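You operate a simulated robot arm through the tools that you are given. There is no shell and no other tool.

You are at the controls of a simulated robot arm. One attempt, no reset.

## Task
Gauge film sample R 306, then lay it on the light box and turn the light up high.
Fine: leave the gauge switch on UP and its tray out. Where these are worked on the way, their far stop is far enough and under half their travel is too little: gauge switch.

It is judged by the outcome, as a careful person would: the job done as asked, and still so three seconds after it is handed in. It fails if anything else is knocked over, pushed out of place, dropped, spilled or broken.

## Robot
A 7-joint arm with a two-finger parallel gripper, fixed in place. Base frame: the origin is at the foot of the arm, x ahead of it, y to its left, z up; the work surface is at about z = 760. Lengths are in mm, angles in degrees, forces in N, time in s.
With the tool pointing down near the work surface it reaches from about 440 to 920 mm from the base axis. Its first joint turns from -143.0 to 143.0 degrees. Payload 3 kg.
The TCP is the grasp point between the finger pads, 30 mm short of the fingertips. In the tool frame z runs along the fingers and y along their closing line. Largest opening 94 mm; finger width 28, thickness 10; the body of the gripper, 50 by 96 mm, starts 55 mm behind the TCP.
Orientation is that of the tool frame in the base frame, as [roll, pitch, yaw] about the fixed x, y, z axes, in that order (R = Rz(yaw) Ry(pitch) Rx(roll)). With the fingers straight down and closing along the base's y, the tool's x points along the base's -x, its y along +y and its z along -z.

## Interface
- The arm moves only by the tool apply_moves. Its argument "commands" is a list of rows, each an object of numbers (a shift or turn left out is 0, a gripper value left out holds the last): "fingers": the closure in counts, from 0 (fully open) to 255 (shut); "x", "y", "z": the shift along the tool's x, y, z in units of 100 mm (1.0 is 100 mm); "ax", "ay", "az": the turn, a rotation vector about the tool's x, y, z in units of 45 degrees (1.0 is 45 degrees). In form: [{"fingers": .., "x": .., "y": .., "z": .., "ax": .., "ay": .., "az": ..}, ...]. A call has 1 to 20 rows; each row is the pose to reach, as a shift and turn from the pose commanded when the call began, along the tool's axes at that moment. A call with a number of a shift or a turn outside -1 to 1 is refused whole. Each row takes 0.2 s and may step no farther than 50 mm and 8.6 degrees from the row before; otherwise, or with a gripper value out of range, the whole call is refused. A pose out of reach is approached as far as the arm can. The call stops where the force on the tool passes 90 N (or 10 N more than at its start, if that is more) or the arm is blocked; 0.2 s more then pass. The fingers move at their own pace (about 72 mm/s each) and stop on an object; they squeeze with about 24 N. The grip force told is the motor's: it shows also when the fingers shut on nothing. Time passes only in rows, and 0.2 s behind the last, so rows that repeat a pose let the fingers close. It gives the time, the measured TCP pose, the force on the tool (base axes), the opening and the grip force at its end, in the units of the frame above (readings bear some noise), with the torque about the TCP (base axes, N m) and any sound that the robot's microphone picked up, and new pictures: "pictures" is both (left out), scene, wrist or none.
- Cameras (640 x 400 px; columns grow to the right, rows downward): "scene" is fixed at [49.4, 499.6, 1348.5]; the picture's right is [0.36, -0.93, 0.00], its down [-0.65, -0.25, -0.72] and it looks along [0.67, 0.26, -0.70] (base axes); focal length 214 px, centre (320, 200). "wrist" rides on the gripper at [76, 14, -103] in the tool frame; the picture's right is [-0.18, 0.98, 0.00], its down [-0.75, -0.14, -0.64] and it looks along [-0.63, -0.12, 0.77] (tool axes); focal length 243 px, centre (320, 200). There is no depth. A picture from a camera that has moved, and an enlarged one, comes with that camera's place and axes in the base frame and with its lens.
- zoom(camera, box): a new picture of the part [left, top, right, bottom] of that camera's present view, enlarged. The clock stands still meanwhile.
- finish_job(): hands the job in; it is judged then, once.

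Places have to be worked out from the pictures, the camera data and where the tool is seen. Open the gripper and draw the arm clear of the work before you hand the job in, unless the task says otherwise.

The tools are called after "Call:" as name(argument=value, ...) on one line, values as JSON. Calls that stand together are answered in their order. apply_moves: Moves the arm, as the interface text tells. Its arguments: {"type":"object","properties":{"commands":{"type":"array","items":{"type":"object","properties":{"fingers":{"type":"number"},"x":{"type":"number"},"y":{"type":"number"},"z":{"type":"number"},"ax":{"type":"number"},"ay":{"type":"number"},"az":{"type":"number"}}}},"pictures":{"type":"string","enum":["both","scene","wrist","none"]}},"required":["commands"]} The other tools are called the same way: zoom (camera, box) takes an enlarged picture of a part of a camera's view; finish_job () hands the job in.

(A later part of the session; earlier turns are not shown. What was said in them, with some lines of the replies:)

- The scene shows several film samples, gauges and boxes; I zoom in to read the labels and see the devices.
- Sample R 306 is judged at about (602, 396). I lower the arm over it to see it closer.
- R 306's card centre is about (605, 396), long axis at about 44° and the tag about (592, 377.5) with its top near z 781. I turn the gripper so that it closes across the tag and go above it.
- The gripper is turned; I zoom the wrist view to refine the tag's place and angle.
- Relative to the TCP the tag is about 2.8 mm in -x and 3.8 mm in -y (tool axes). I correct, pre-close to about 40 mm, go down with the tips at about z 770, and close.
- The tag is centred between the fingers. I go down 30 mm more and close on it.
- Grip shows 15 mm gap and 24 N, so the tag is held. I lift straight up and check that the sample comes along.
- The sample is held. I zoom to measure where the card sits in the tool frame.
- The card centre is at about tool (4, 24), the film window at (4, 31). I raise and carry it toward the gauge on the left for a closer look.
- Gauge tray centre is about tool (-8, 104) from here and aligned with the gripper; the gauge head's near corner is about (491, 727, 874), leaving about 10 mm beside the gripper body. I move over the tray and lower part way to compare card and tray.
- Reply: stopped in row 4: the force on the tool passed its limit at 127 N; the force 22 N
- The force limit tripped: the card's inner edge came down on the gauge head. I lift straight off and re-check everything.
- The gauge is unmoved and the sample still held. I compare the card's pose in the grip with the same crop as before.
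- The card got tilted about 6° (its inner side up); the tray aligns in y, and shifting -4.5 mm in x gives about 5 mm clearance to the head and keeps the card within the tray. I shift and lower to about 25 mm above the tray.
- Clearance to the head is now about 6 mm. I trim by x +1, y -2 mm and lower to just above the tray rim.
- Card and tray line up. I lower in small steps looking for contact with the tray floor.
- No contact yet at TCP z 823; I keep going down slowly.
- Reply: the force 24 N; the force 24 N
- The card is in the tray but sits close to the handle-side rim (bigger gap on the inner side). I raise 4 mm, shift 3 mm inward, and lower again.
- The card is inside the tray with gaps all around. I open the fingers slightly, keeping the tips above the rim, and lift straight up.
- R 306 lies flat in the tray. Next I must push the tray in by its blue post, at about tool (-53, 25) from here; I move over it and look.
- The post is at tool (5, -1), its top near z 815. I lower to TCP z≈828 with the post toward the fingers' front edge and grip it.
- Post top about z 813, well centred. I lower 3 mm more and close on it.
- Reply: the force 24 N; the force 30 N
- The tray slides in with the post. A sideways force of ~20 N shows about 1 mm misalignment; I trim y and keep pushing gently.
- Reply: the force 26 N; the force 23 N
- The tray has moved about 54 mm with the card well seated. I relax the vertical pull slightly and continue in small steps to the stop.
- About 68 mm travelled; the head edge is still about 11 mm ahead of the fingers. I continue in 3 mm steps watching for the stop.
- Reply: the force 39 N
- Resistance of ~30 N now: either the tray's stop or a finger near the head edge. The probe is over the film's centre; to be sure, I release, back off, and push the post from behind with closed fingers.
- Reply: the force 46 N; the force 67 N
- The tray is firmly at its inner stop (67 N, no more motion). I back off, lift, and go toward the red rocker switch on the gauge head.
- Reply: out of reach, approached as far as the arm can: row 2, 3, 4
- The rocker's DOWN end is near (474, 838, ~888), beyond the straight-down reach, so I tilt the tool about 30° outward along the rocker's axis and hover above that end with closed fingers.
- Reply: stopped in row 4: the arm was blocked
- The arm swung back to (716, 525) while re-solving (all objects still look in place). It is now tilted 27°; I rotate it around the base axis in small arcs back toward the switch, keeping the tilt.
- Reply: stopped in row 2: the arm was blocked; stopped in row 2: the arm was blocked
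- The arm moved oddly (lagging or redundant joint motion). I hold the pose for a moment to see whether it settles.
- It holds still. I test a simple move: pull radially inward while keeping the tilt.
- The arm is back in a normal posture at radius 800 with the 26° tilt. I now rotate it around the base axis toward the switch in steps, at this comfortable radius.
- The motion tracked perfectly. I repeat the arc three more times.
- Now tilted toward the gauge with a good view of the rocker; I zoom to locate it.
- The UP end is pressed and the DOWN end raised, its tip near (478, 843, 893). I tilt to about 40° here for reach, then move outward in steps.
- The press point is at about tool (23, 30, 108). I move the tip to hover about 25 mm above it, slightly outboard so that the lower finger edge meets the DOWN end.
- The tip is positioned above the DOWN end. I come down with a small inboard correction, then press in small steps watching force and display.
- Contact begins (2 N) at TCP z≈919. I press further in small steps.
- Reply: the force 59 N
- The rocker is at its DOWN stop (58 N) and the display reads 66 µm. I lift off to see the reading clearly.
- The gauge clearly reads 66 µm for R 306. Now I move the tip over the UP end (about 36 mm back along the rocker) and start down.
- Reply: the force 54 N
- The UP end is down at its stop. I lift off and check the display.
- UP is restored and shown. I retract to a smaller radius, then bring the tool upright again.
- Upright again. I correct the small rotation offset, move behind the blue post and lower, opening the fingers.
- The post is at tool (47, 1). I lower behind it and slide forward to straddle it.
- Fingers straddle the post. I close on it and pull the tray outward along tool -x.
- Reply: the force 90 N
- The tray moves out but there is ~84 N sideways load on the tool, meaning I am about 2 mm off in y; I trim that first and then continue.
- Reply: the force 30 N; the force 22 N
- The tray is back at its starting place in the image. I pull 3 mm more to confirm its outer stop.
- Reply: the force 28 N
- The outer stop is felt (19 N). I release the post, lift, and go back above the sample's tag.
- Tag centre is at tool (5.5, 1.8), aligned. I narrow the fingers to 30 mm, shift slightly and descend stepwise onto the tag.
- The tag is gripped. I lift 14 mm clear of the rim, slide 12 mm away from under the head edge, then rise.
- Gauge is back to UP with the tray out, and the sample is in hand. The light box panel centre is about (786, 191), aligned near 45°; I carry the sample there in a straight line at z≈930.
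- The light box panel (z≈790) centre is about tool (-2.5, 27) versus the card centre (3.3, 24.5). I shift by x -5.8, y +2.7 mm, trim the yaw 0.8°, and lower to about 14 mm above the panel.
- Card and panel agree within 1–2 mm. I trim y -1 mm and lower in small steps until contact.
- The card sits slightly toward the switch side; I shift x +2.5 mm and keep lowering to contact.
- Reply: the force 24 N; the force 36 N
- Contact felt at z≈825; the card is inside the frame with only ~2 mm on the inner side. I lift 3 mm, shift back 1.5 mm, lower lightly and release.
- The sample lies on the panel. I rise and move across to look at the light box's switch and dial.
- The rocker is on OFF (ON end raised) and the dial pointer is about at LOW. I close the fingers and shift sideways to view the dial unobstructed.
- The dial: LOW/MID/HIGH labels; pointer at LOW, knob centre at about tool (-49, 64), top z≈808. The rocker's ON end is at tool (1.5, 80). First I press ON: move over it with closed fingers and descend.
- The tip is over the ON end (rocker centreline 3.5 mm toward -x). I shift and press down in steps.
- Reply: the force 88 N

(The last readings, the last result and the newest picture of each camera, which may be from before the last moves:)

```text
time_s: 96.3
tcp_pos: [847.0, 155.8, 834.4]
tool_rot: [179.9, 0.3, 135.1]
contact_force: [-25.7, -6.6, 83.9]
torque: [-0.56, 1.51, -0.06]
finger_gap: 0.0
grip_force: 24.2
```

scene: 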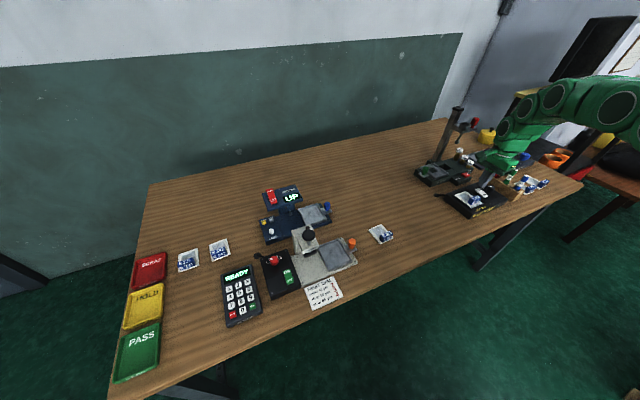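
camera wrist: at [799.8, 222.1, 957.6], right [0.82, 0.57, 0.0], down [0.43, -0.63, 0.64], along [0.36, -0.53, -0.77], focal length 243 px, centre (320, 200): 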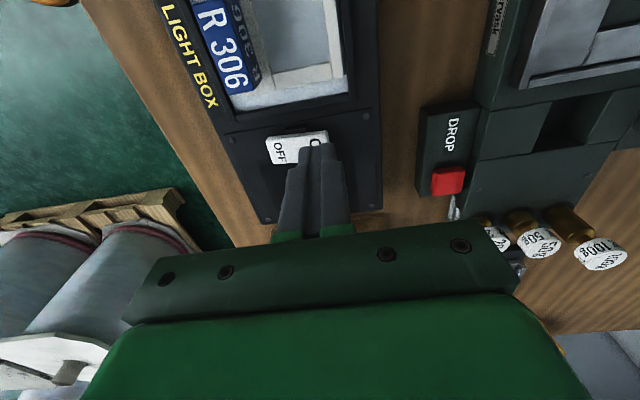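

Call:
apply_moves(commands=[{"z": -0.03}])

Call:
zoom(camera="wrist", box=[240, 60, 440, 220])

Call:
zoom(camera="scene", box=[440, 160, 520, 220])

```text
time_s: 96.7
tcp_pos: [847.3, 155.9, 834.8]
tool_rot: [179.9, 0.1, 135.1]
contact_force: [7.7, -3.8, 57.7]
torque: [-0.35, 0.25, 0.04]
finger_gap: 0.0
grip_force: 23.9
camera wrist: at [803.0, 220.5, 937.8], right [0.82, 0.57, 0.0], down [0.43, -0.63, 0.64], along [0.37, -0.53, -0.77], focal length 243 px, centre (320, 200)
```

scene: 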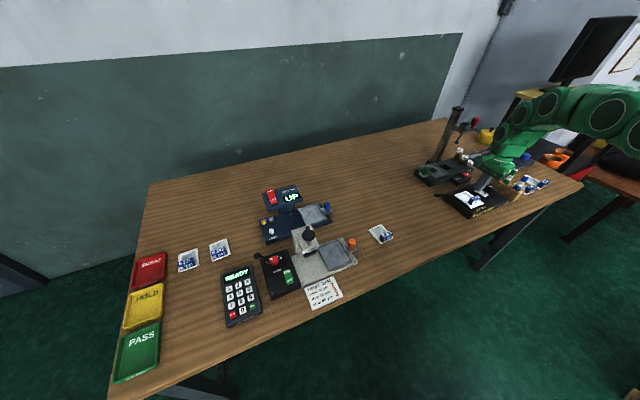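
wrist: 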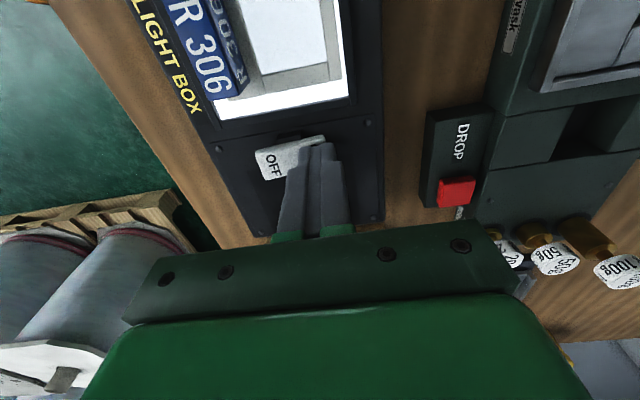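

```text
2.50 times, centred on (340, 140) of wrist
camera zoom: at [803.0, 220.5, 937.8], right [0.82, 0.57, 0.0], down [0.43, -0.63, 0.64], along [0.37, -0.53, -0.77], focal length 606 px, centre (270, 350)
```

zoom: 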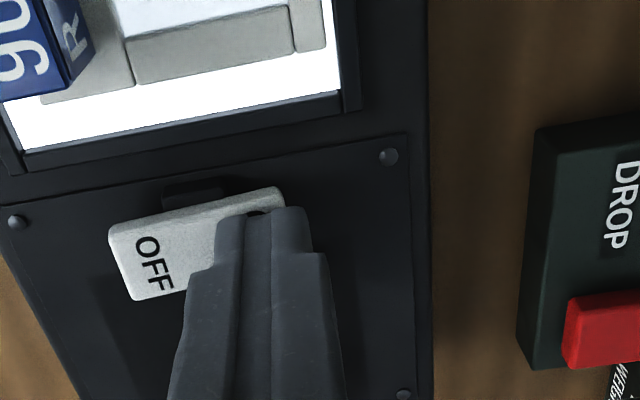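

```text
6.67 times, centred on (480, 190) of scene
camera zoom: at [49.4, 499.6, 1348.5], right [0.36, -0.93, 0.0], down [-0.65, -0.25, -0.72], along [0.67, 0.26, -0.7], focal length 1430 px, centre (-747, 267)
```

zoom: 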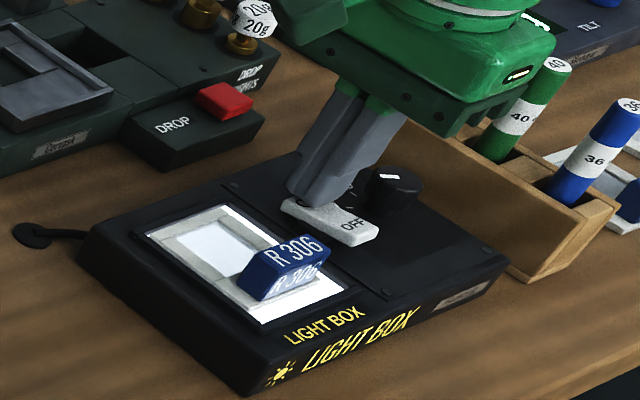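

The light is on. I lift 35 mm, open the fingers to about 50 mm, and go over the dial knob.

Call:
apply_moves(commands=[{"z": -0.2}, {"z": -0.38, "fingers": 119}, {"z": -0.38, "x": -0.25, "y": -0.08}, {"z": -0.38, "x": -0.49, "y": -0.16}, {"z": -0.38, "x": -0.49, "y": -0.16}])

Call:
zoom(camera="wrist", box=[240, 40, 440, 200])

Call:
zoom(camera="scene", box=[440, 150, 530, 220])

```text
time_s: 97.9
tcp_pos: [868.8, 108.8, 871.7]
tool_rot: [-179.9, 0.0, 135.2]
contact_force: [-0.5, 0.7, 0.3]
torque: [0.02, 0.03, 0.0]
finger_gap: 49.7
grip_force: 0.1
camera wrist: at [824.8, 174.3, 974.4], right [0.82, 0.57, 0.0], down [0.43, -0.63, 0.64], along [0.36, -0.53, -0.77], focal length 243 px, centre (320, 200)
```

scene: 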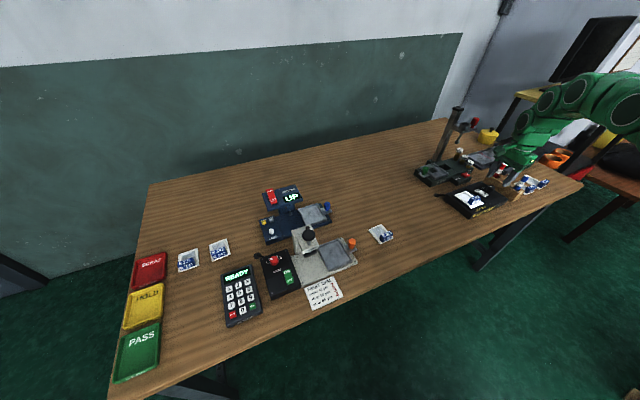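
wrist: 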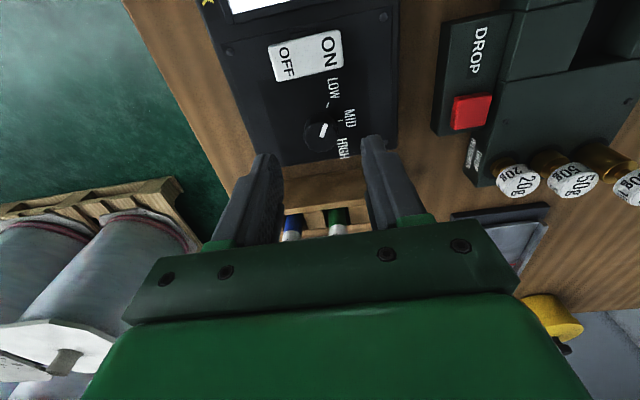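

```text
2.50 times, centred on (340, 120) of wrist
camera zoom: at [824.8, 174.3, 974.4], right [0.82, 0.57, 0.0], down [0.43, -0.63, 0.64], along [0.36, -0.53, -0.77], focal length 606 px, centre (270, 400)
```

zoom: 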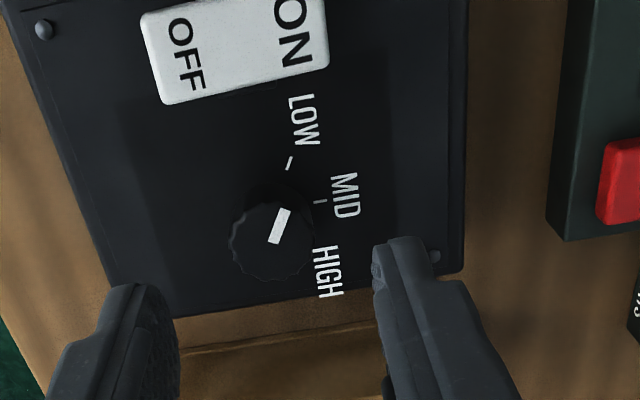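

```text
5.71 times, centred on (485, 185) of scene
camera zoom: at [49.4, 499.6, 1348.5], right [0.36, -0.93, 0.0], down [-0.65, -0.25, -0.72], along [0.67, 0.26, -0.7], focal length 1226 px, centre (-623, 286)
```

zoom: 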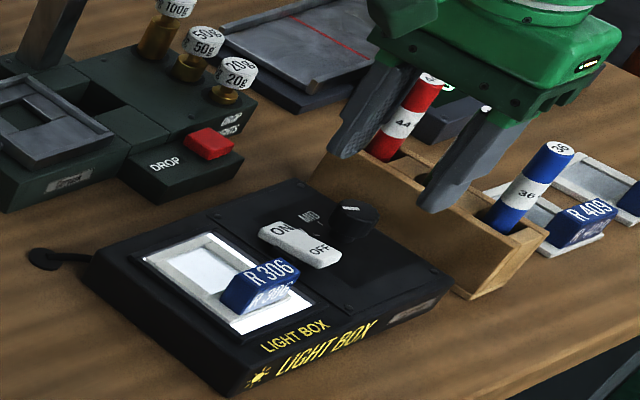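

The knob is right under the TCP; ticks put HIGH about 120° from LOW (positive about tool z), pointer at LOW. I narrow to 36 mm, descend and grip the knob.

Call:
apply_moves(commands=[{"fingers": 157, "z": 0.1}, {"z": 0.25}, {"z": 0.4}, {"z": 0.47}, {"z": 0.47}])

Call:
zoom(camera="wrist", box=[240, 80, 440, 220])

Call:
zoom(camera="scene", box=[440, 150, 530, 220])

```text
time_s: 99.1
tcp_pos: [868.1, 109.7, 823.6]
tool_rot: [-179.9, 0.0, 135.1]
contact_force: [-0.6, 0.7, -0.7]
torque: [-0.01, -0.02, 0.02]
finger_gap: 36.4
grip_force: 0.1
camera wrist: at [824.9, 174.9, 927.9], right [0.82, 0.57, 0.0], down [0.43, -0.63, 0.64], along [0.36, -0.53, -0.77], focal length 243 px, centre (320, 200)
```

scene: 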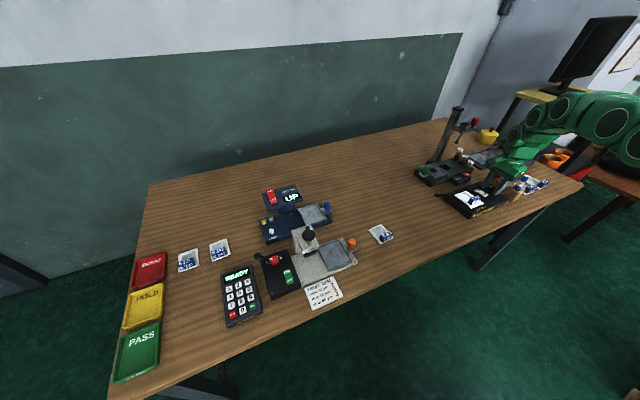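
wrist: 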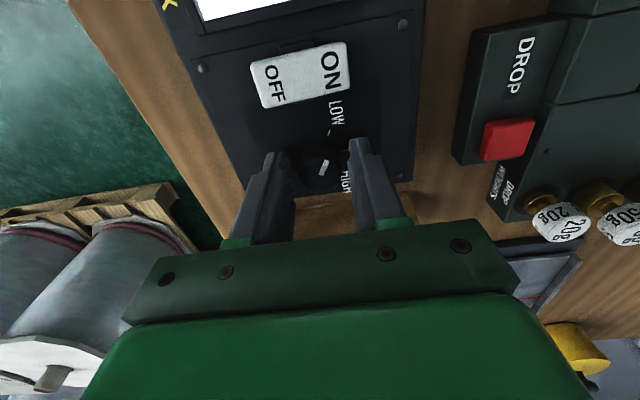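

```text
2.86 times, centred on (340, 150) of wrist
camera zoom: at [824.9, 174.9, 927.9], right [0.82, 0.57, 0.0], down [0.43, -0.63, 0.64], along [0.36, -0.53, -0.77], focal length 693 px, centre (263, 343)
```

zoom: 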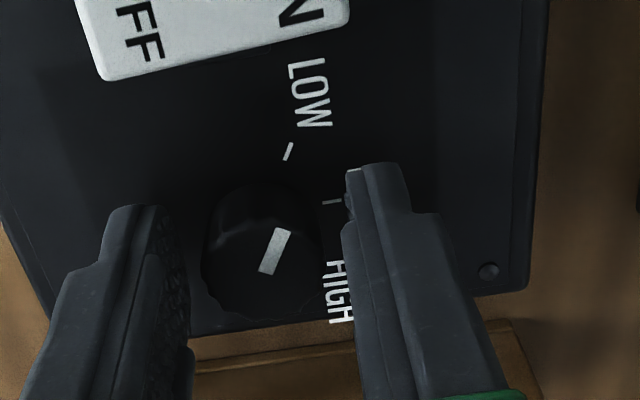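

```text
5.71 times, centred on (485, 185) of scene
camera zoom: at [49.4, 499.6, 1348.5], right [0.36, -0.93, 0.0], down [-0.65, -0.25, -0.72], along [0.67, 0.26, -0.7], focal length 1226 px, centre (-623, 286)
```

zoom: 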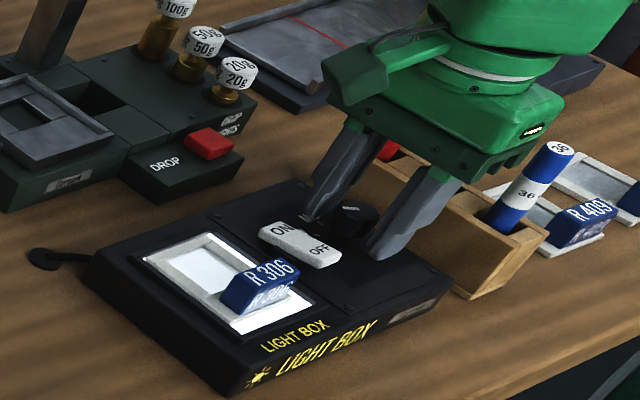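

Centred on the knob. I close on it and rotate 45° about tool z in steps.

Call:
apply_moves(commands=[{"fingers": 255}, {"fingers": 255}, {"fingers": 255}], pictures="none")

Call:
apply_moves(commands=[{"az": 0.16}, {"az": 0.32}, {"az": 0.48}, {"az": 0.64}, {"az": 0.64}])

Call:
zoom(camera="wrist", box=[240, 80, 440, 220])

Call:
zoom(camera="scene", box=[440, 150, 530, 220])

```text
time_s: 99.9
tcp_pos: [868.7, 110.8, 823.9]
tool_rot: [179.9, 0.0, 135.0]
contact_force: [8.9, 4.6, -4.3]
torque: [-0.08, -0.42, -0.05]
finger_gap: 23.5
grip_force: 45.8
```

```text
time_s: 101.1
tcp_pos: [868.6, 110.4, 824.7]
tool_rot: [-179.9, 0.0, 106.2]
contact_force: [-49.6, 3.9, 23.2]
torque: [-0.18, 1.35, 0.07]
finger_gap: 23.6
grip_force: 45.0
camera wrist: at [861.3, 187.9, 928.0], right [1.0, 0.1, 0.0], down [0.08, -0.76, 0.64], along [0.06, -0.64, -0.77], focal length 243 px, centre (320, 200)
```

scene: 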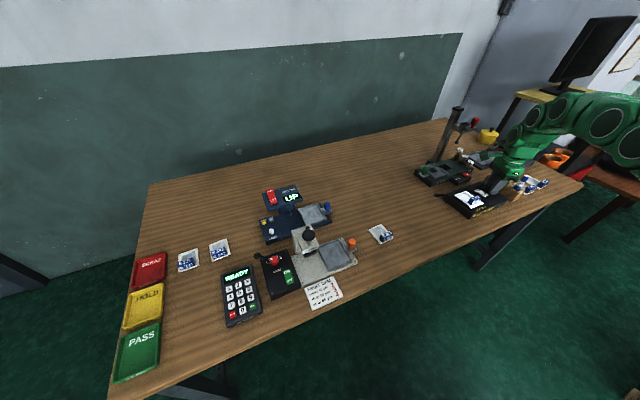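
wrist: 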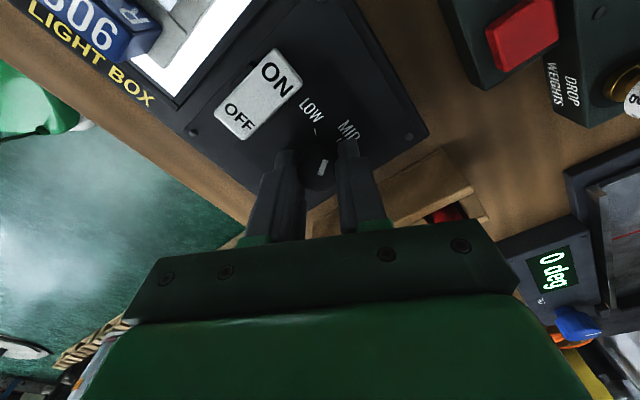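

```text
2.86 times, centred on (340, 150) of wrist
camera zoom: at [861.3, 187.9, 928.0], right [1.0, 0.1, 0.0], down [0.08, -0.76, 0.64], along [0.06, -0.64, -0.77], focal length 693 px, centre (263, 343)
```

zoom: 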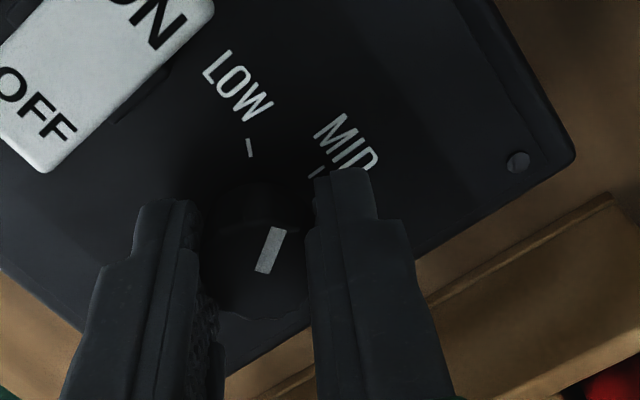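

```text
5.71 times, centred on (485, 185) of scene
camera zoom: at [49.4, 499.6, 1348.5], right [0.36, -0.93, 0.0], down [-0.65, -0.25, -0.72], along [0.67, 0.26, -0.7], focal length 1226 px, centre (-623, 286)
```

zoom: 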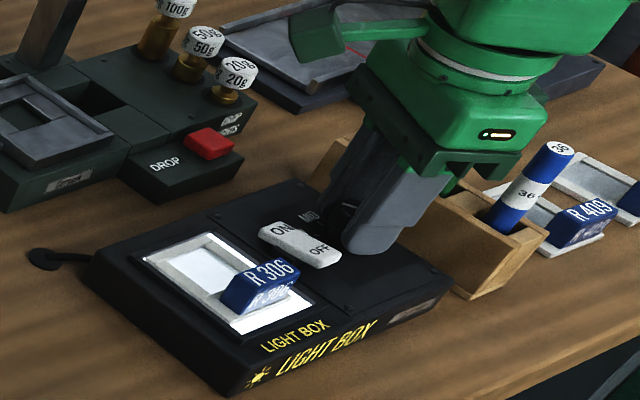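

The knob turns with the gripper (pointer between LOW and MID). I relieve ~50 N of sideways force with a 1.2 mm shift and turn further.

Call:
apply_moves(commands=[{"y": -0.012}, {"y": -0.012, "az": 0.16}, {"y": -0.012, "az": 0.32}, {"y": -0.012, "az": 0.48}, {"y": -0.012, "az": 0.64}, {"y": -0.012, "az": 0.7}, {"y": -0.012, "az": 0.7}])

Call:
zoom(camera="wrist", box=[240, 80, 440, 220])

Call:
zoom(camera="scene", box=[440, 150, 530, 220])

```text
time_s: 102.7
tcp_pos: [867.1, 109.7, 824.9]
tool_rot: [-179.8, 0.1, 74.8]
contact_force: [-75.2, 5.4, 22.9]
torque: [0.81, 1.71, 0.08]
finger_gap: 23.5
grip_force: 45.3
camera wrist: at [901.8, 180.6, 927.8], right [0.9, -0.44, 0.0], down [-0.33, -0.69, 0.64], along [-0.28, -0.58, -0.77], focal length 243 px, centre (320, 200)
```

scene: 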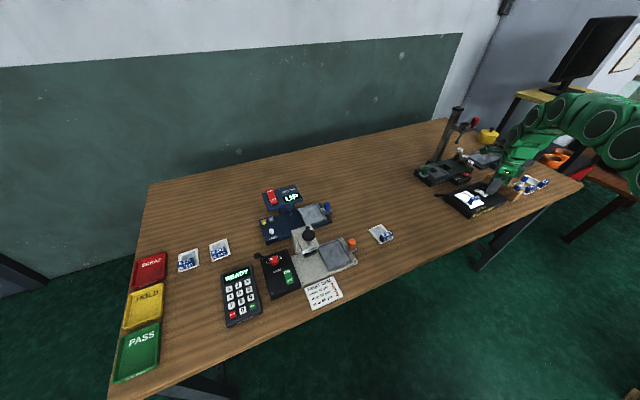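
wrist: 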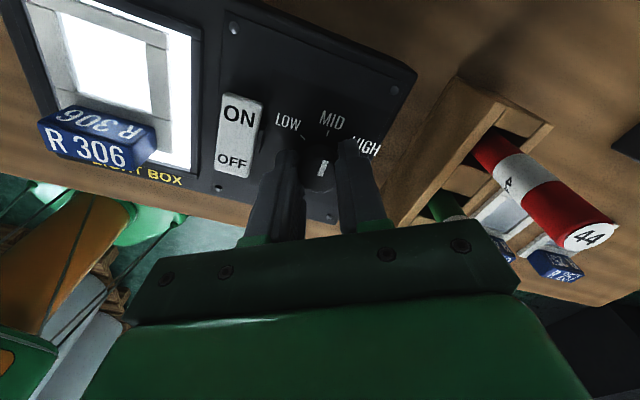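

```text
2.86 times, centred on (340, 150) of wrist
camera zoom: at [901.8, 180.6, 927.8], right [0.9, -0.44, 0.0], down [-0.33, -0.69, 0.64], along [-0.28, -0.58, -0.77], focal length 693 px, centre (263, 343)
```

zoom: 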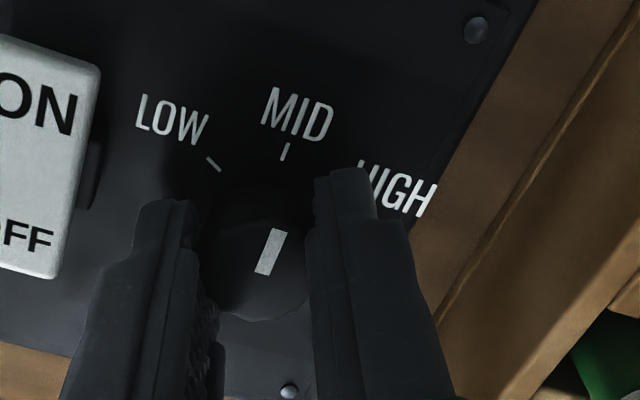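

```text
5.71 times, centred on (485, 185) of scene
camera zoom: at [49.4, 499.6, 1348.5], right [0.36, -0.93, 0.0], down [-0.65, -0.25, -0.72], along [0.67, 0.26, -0.7], focal length 1226 px, centre (-623, 286)
```

zoom: 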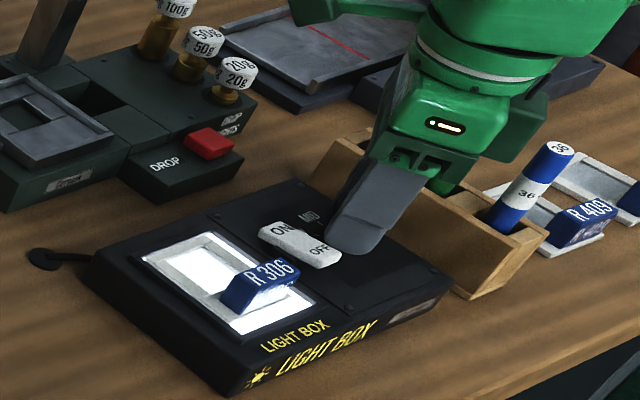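

The pointer is at MID and the light is brighter. I relieve the 75 N side force, open slightly, and rotate the gripper back to re-grip for the second half.

Call:
apply_moves(commands=[{"y": -0.019}, {"y": -0.019, "fingers": 174}, {"y": -0.019}, {"y": -0.019, "az": -0.16}, {"y": -0.019, "az": -0.33}, {"y": -0.019, "az": -0.5}, {"y": -0.019, "az": -0.67}, {"y": -0.019, "az": -0.84}, {"y": -0.019, "az": -1.0}, {"y": -0.019, "az": -1.0}])

Call:
zoom(camera="wrist", box=[240, 80, 440, 220])

```text
time_s: 104.9
tcp_pos: [866.8, 110.0, 825.1]
tool_rot: [-179.9, -0.1, 119.9]
contact_force: [1.0, 0.0, 0.3]
torque: [0.01, 0.02, 0.04]
finger_gap: 29.6
grip_force: 0.0
camera wrist: at [841.3, 183.9, 927.7], right [0.94, 0.33, 0.0], down [0.25, -0.72, 0.64], along [0.21, -0.61, -0.77], focal length 243 px, centre (320, 200)
```

scene: 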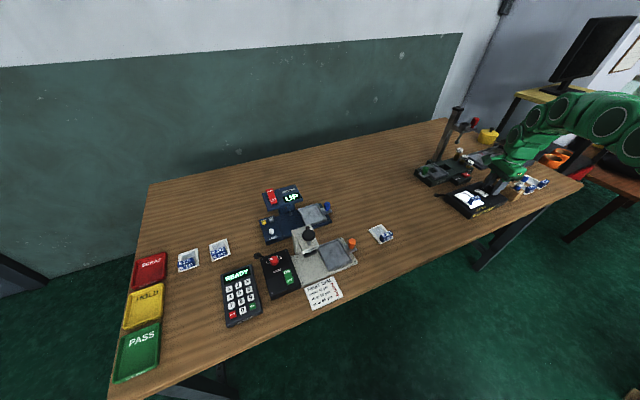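
wrist: 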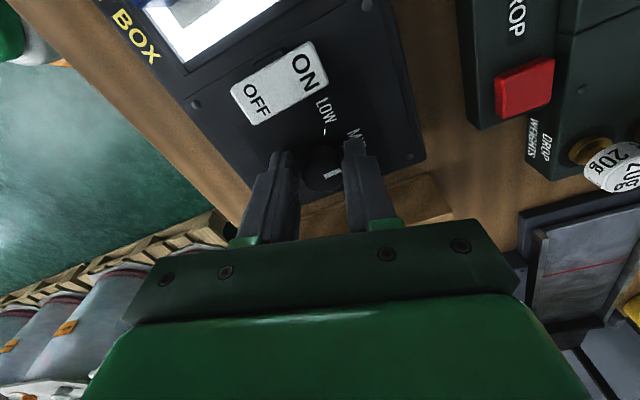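

```text
2.86 times, centred on (340, 150) of wrist
camera zoom: at [841.3, 183.9, 927.7], right [0.94, 0.33, 0.0], down [0.25, -0.72, 0.64], along [0.21, -0.61, -0.77], focal length 693 px, centre (263, 343)
```

zoom: 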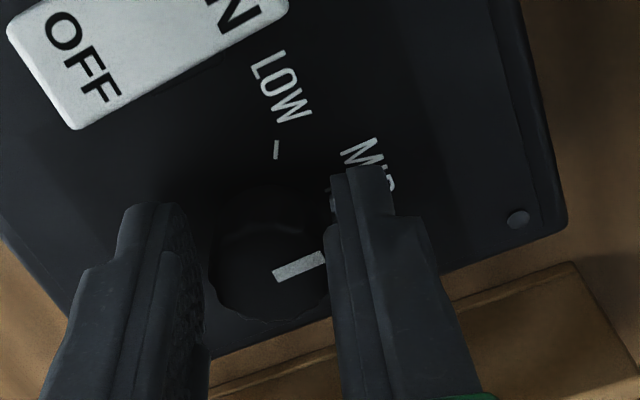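

Call:
apply_moves(commands=[{"y": 0.01, "az": -0.17}, {"y": 0.01, "az": -0.333}, {"y": 0.01, "az": -0.333}, {"y": 0.01, "az": -0.333, "fingers": 255}, {"y": 0.01, "az": -0.333}, {"y": 0.01, "az": -0.333}], pictures="none")

```text
time_s: 106.3
tcp_pos: [868.2, 111.0, 824.1]
tool_rot: [179.9, 0.1, 134.8]
contact_force: [17.9, 16.6, -6.8]
torque: [0.39, -0.34, -0.07]
finger_gap: 23.5
grip_force: 44.5
```

I correct the centring by about 1 mm and turn the second 60°.

Call:
apply_moves(commands=[{"x": 0.011, "y": 0.006}, {"x": 0.011, "y": 0.006, "az": 0.16}, {"x": 0.011, "y": 0.006, "az": 0.32}, {"x": 0.011, "y": 0.006, "az": 0.48}, {"x": 0.011, "y": 0.006, "az": 0.64}, {"x": 0.011, "y": 0.006, "az": 0.64}], pictures="none")

Call:
apply_moves(commands=[{"az": 0.16}, {"az": 0.32}, {"az": 0.48}, {"az": 0.64}, {"az": 0.7}, {"az": 0.7}])

Call:
zoom(camera="wrist", box=[240, 80, 440, 220])

```text
time_s: 107.7
tcp_pos: [867.9, 110.3, 823.9]
tool_rot: [-180.0, 0.1, 105.9]
contact_force: [12.6, 2.1, 12.7]
torque: [0.26, -0.3, -0.01]
finger_gap: 23.5
grip_force: 45.4
```

```text
time_s: 109.1
tcp_pos: [867.0, 111.6, 824.3]
tool_rot: [-179.9, 0.1, 74.4]
contact_force: [6.8, -5.9, 6.8]
torque: [0.04, -0.19, -0.02]
finger_gap: 23.3
grip_force: 45.0
camera wrist: at [902.0, 181.3, 927.5], right [0.9, -0.44, 0.0], down [-0.34, -0.69, 0.64], along [-0.28, -0.58, -0.77], focal length 243 px, centre (320, 200)
```

scene: 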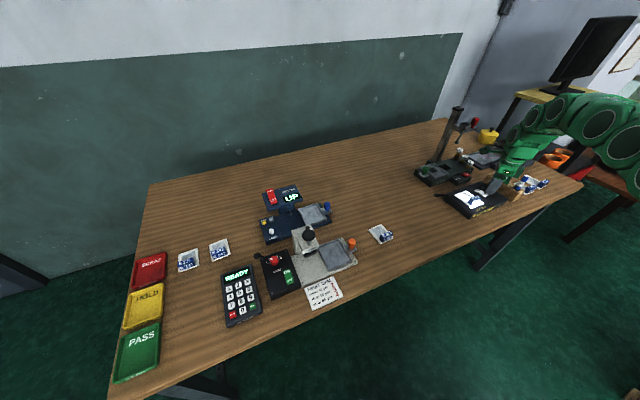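
wrist: 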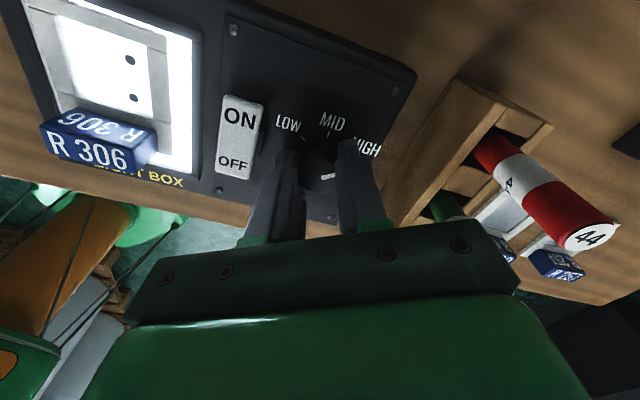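

```text
2.86 times, centred on (340, 150) of wrist
camera zoom: at [902.0, 181.3, 927.5], right [0.9, -0.44, 0.0], down [-0.34, -0.69, 0.64], along [-0.28, -0.58, -0.77], focal length 693 px, centre (263, 343)
```

zoom: 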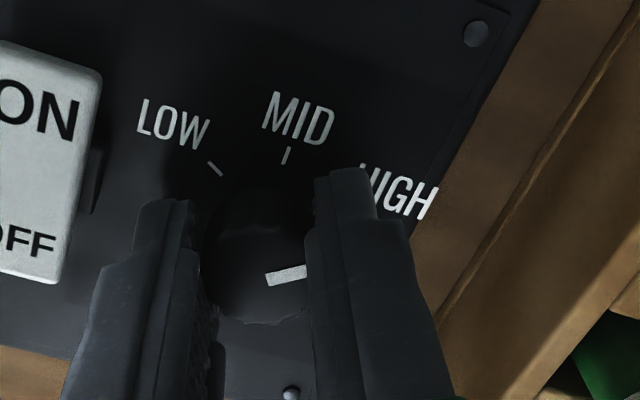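

The pointer looks near HIGH, and the lit film now reveals dark spots. I open the fingers, lift, and inspect the pointer against the HIGH tick.

Call:
apply_moves(commands=[{"fingers": 157}, {"fingers": 157}, {"z": -0.1}, {"z": -0.3}, {"z": -0.5}, {"z": -0.5}])

Call:
zoom(camera="wrist", box=[260, 60, 400, 160])

Call:
zoom(camera="scene", box=[440, 150, 530, 220])

```text
time_s: 110.5
tcp_pos: [866.9, 110.5, 874.7]
tool_rot: [-179.8, 0.1, 74.5]
contact_force: [0.1, 0.0, 0.1]
torque: [-0.01, 0.0, -0.04]
finger_gap: 36.1
grip_force: 0.0
camera wrist: at [900.7, 181.5, 977.5], right [0.9, -0.44, 0.0], down [-0.34, -0.69, 0.64], along [-0.28, -0.58, -0.77], focal length 243 px, centre (320, 200)
```

scene: 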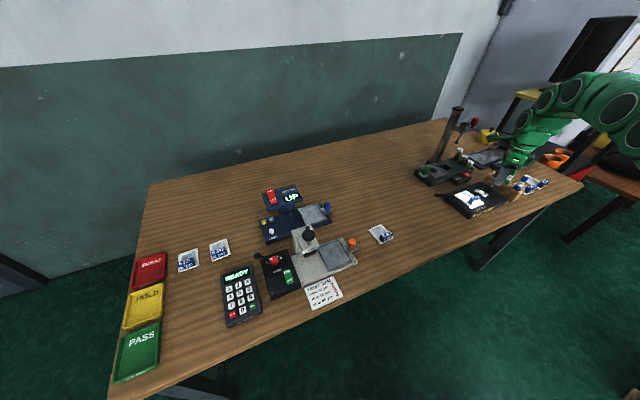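
wrist: 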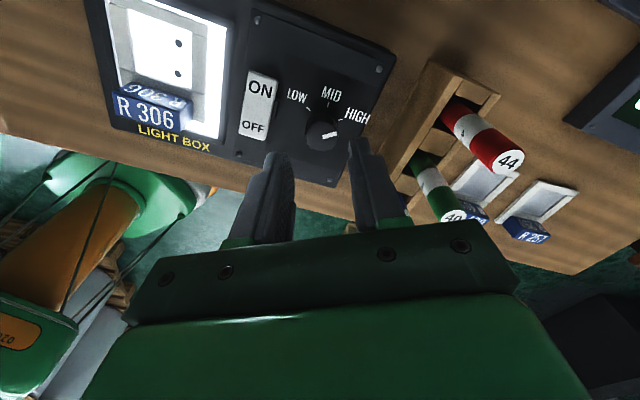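

```text
4.00 times, centred on (330, 110) of wrist
camera zoom: at [900.7, 181.5, 977.5], right [0.9, -0.44, 0.0], down [-0.34, -0.69, 0.64], along [-0.28, -0.58, -0.77], focal length 970 px, centre (280, 560)
```

zoom: 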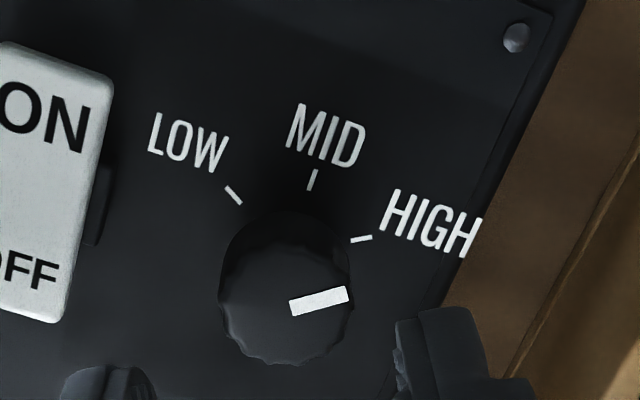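

```text
5.71 times, centred on (485, 185) of scene
camera zoom: at [49.4, 499.6, 1348.5], right [0.36, -0.93, 0.0], down [-0.65, -0.25, -0.72], along [0.67, 0.26, -0.7], focal length 1226 px, centre (-623, 286)
```

zoom: 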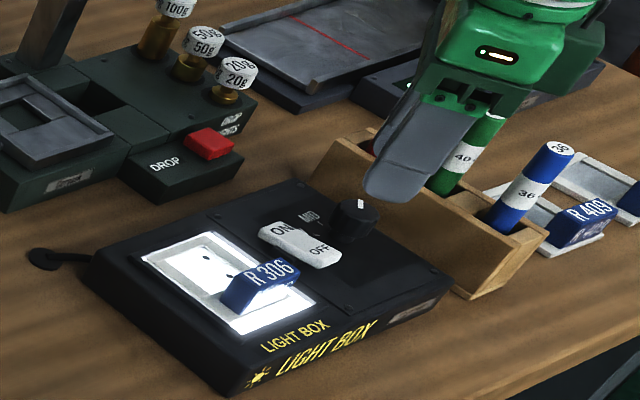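

The pointer lines up with the HIGH tick and the light is bright with the film on the panel. I withdraw inward and up, then open the gripper fully.

Call:
apply_moves(commands=[{"x": -0.1, "y": -0.35, "z": -0.15}, {"x": -0.2, "y": -0.7, "z": -0.35}, {"x": -0.27, "y": -0.97, "z": -0.6}, {"x": -0.27, "y": -0.97, "z": -0.6}], pictures="none")

Call:
apply_moves(commands=[{"x": -0.1, "y": -0.35, "z": -0.25}, {"x": -0.2, "y": -0.7, "z": -0.5}, {"x": -0.27, "y": -0.97, "z": -0.8, "fingers": 0}, {"x": -0.27, "y": -0.97, "z": -0.8}, {"x": -0.27, "y": -0.97, "z": -0.8}])

Call:
zoom(camera="scene", box=[430, 150, 530, 225])

Call:
zoom(camera="scene", box=[240, 170, 400, 310])

```text
time_s: 111.5
tcp_pos: [764.9, 110.1, 935.9]
tool_rot: [-179.9, 0.0, 74.5]
contact_force: [0.1, -0.5, 0.3]
torque: [-0.02, -0.03, 0.0]
finger_gap: 36.0
grip_force: 0.0
```

```text
time_s: 112.7
tcp_pos: [665.3, 114.6, 1012.7]
tool_rot: [180.0, 0.2, 74.6]
contact_force: [0.6, 0.0, 0.0]
torque: [-0.03, 0.02, 0.03]
finger_gap: 93.9
grip_force: 0.0
camera wrist: at [700.2, 184.3, 1115.8], right [0.9, -0.44, 0.0], down [-0.34, -0.69, 0.64], along [-0.28, -0.58, -0.77], focal length 243 px, centre (320, 200)
```

scene: 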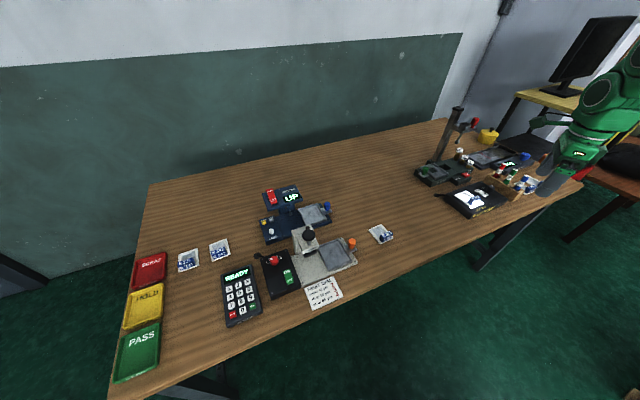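
wrist: 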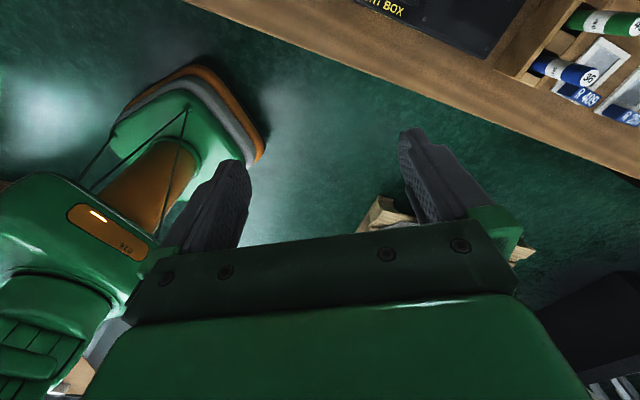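

```text
5.33 times, centred on (480, 188) of scene
camera zoom: at [49.4, 499.6, 1348.5], right [0.36, -0.93, 0.0], down [-0.65, -0.25, -0.72], along [0.67, 0.26, -0.7], focal length 1144 px, centre (-533, 267)
```

zoom: 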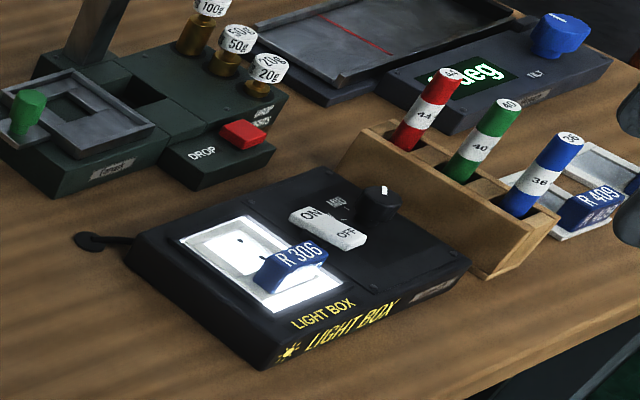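

```text
2.86 times, centred on (320, 240) of scene
camera zoom: at [49.4, 499.6, 1348.5], right [0.36, -0.93, 0.0], down [-0.65, -0.25, -0.72], along [0.67, 0.26, -0.7], focal length 613 px, centre (320, 86)
```

zoom: 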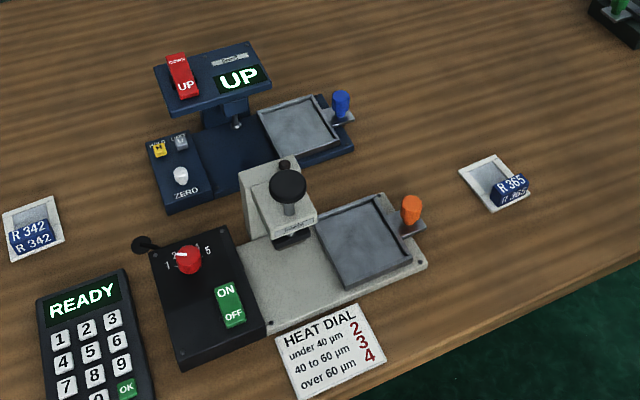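

All checks pass from the scene view. R 306 was gauged at 66 µm and now lies on the lit light box with the dial at HIGH. The gauge shows UP with its tray out, nothing else looks disturbed, and the arm is clear with the gripper open. I hand the job in.

Call:
finish_job()

```text
The job is handed in.
```

I gauged film sample R 306 at 66 µm. It now lies on the light box with the light on and the dial at HIGH, and I've handed the job in.

- **Gauge:** the switch is back on UP, pressed to its stop both ways. The tray is fully out and empty. I did not press ZERO, so 66 µm is the reading at the gauge's existing zero.
- **Light box:** the switch is ON and the dial pointer lines up with the HIGH mark. The bright light shows two dark spots in the film.
- **Arm:** the gripper is fully open and the arm is clear of the work.

Two things went wrong along the way:

- **Knock on the gauge head:** while lowering the sample into the tray, I brought the card down on the gauge head, with a peak force of 127 N. The card tilted slightly in the grip. The gauge did not move, and the card then sat flat in the tray.
- **Unplanned swing:** the arm swung about 330 mm away from the gauge switch when I asked for a pose beyond its reach. It touched nothing, and in the final pictures everything else looks to be where it started.
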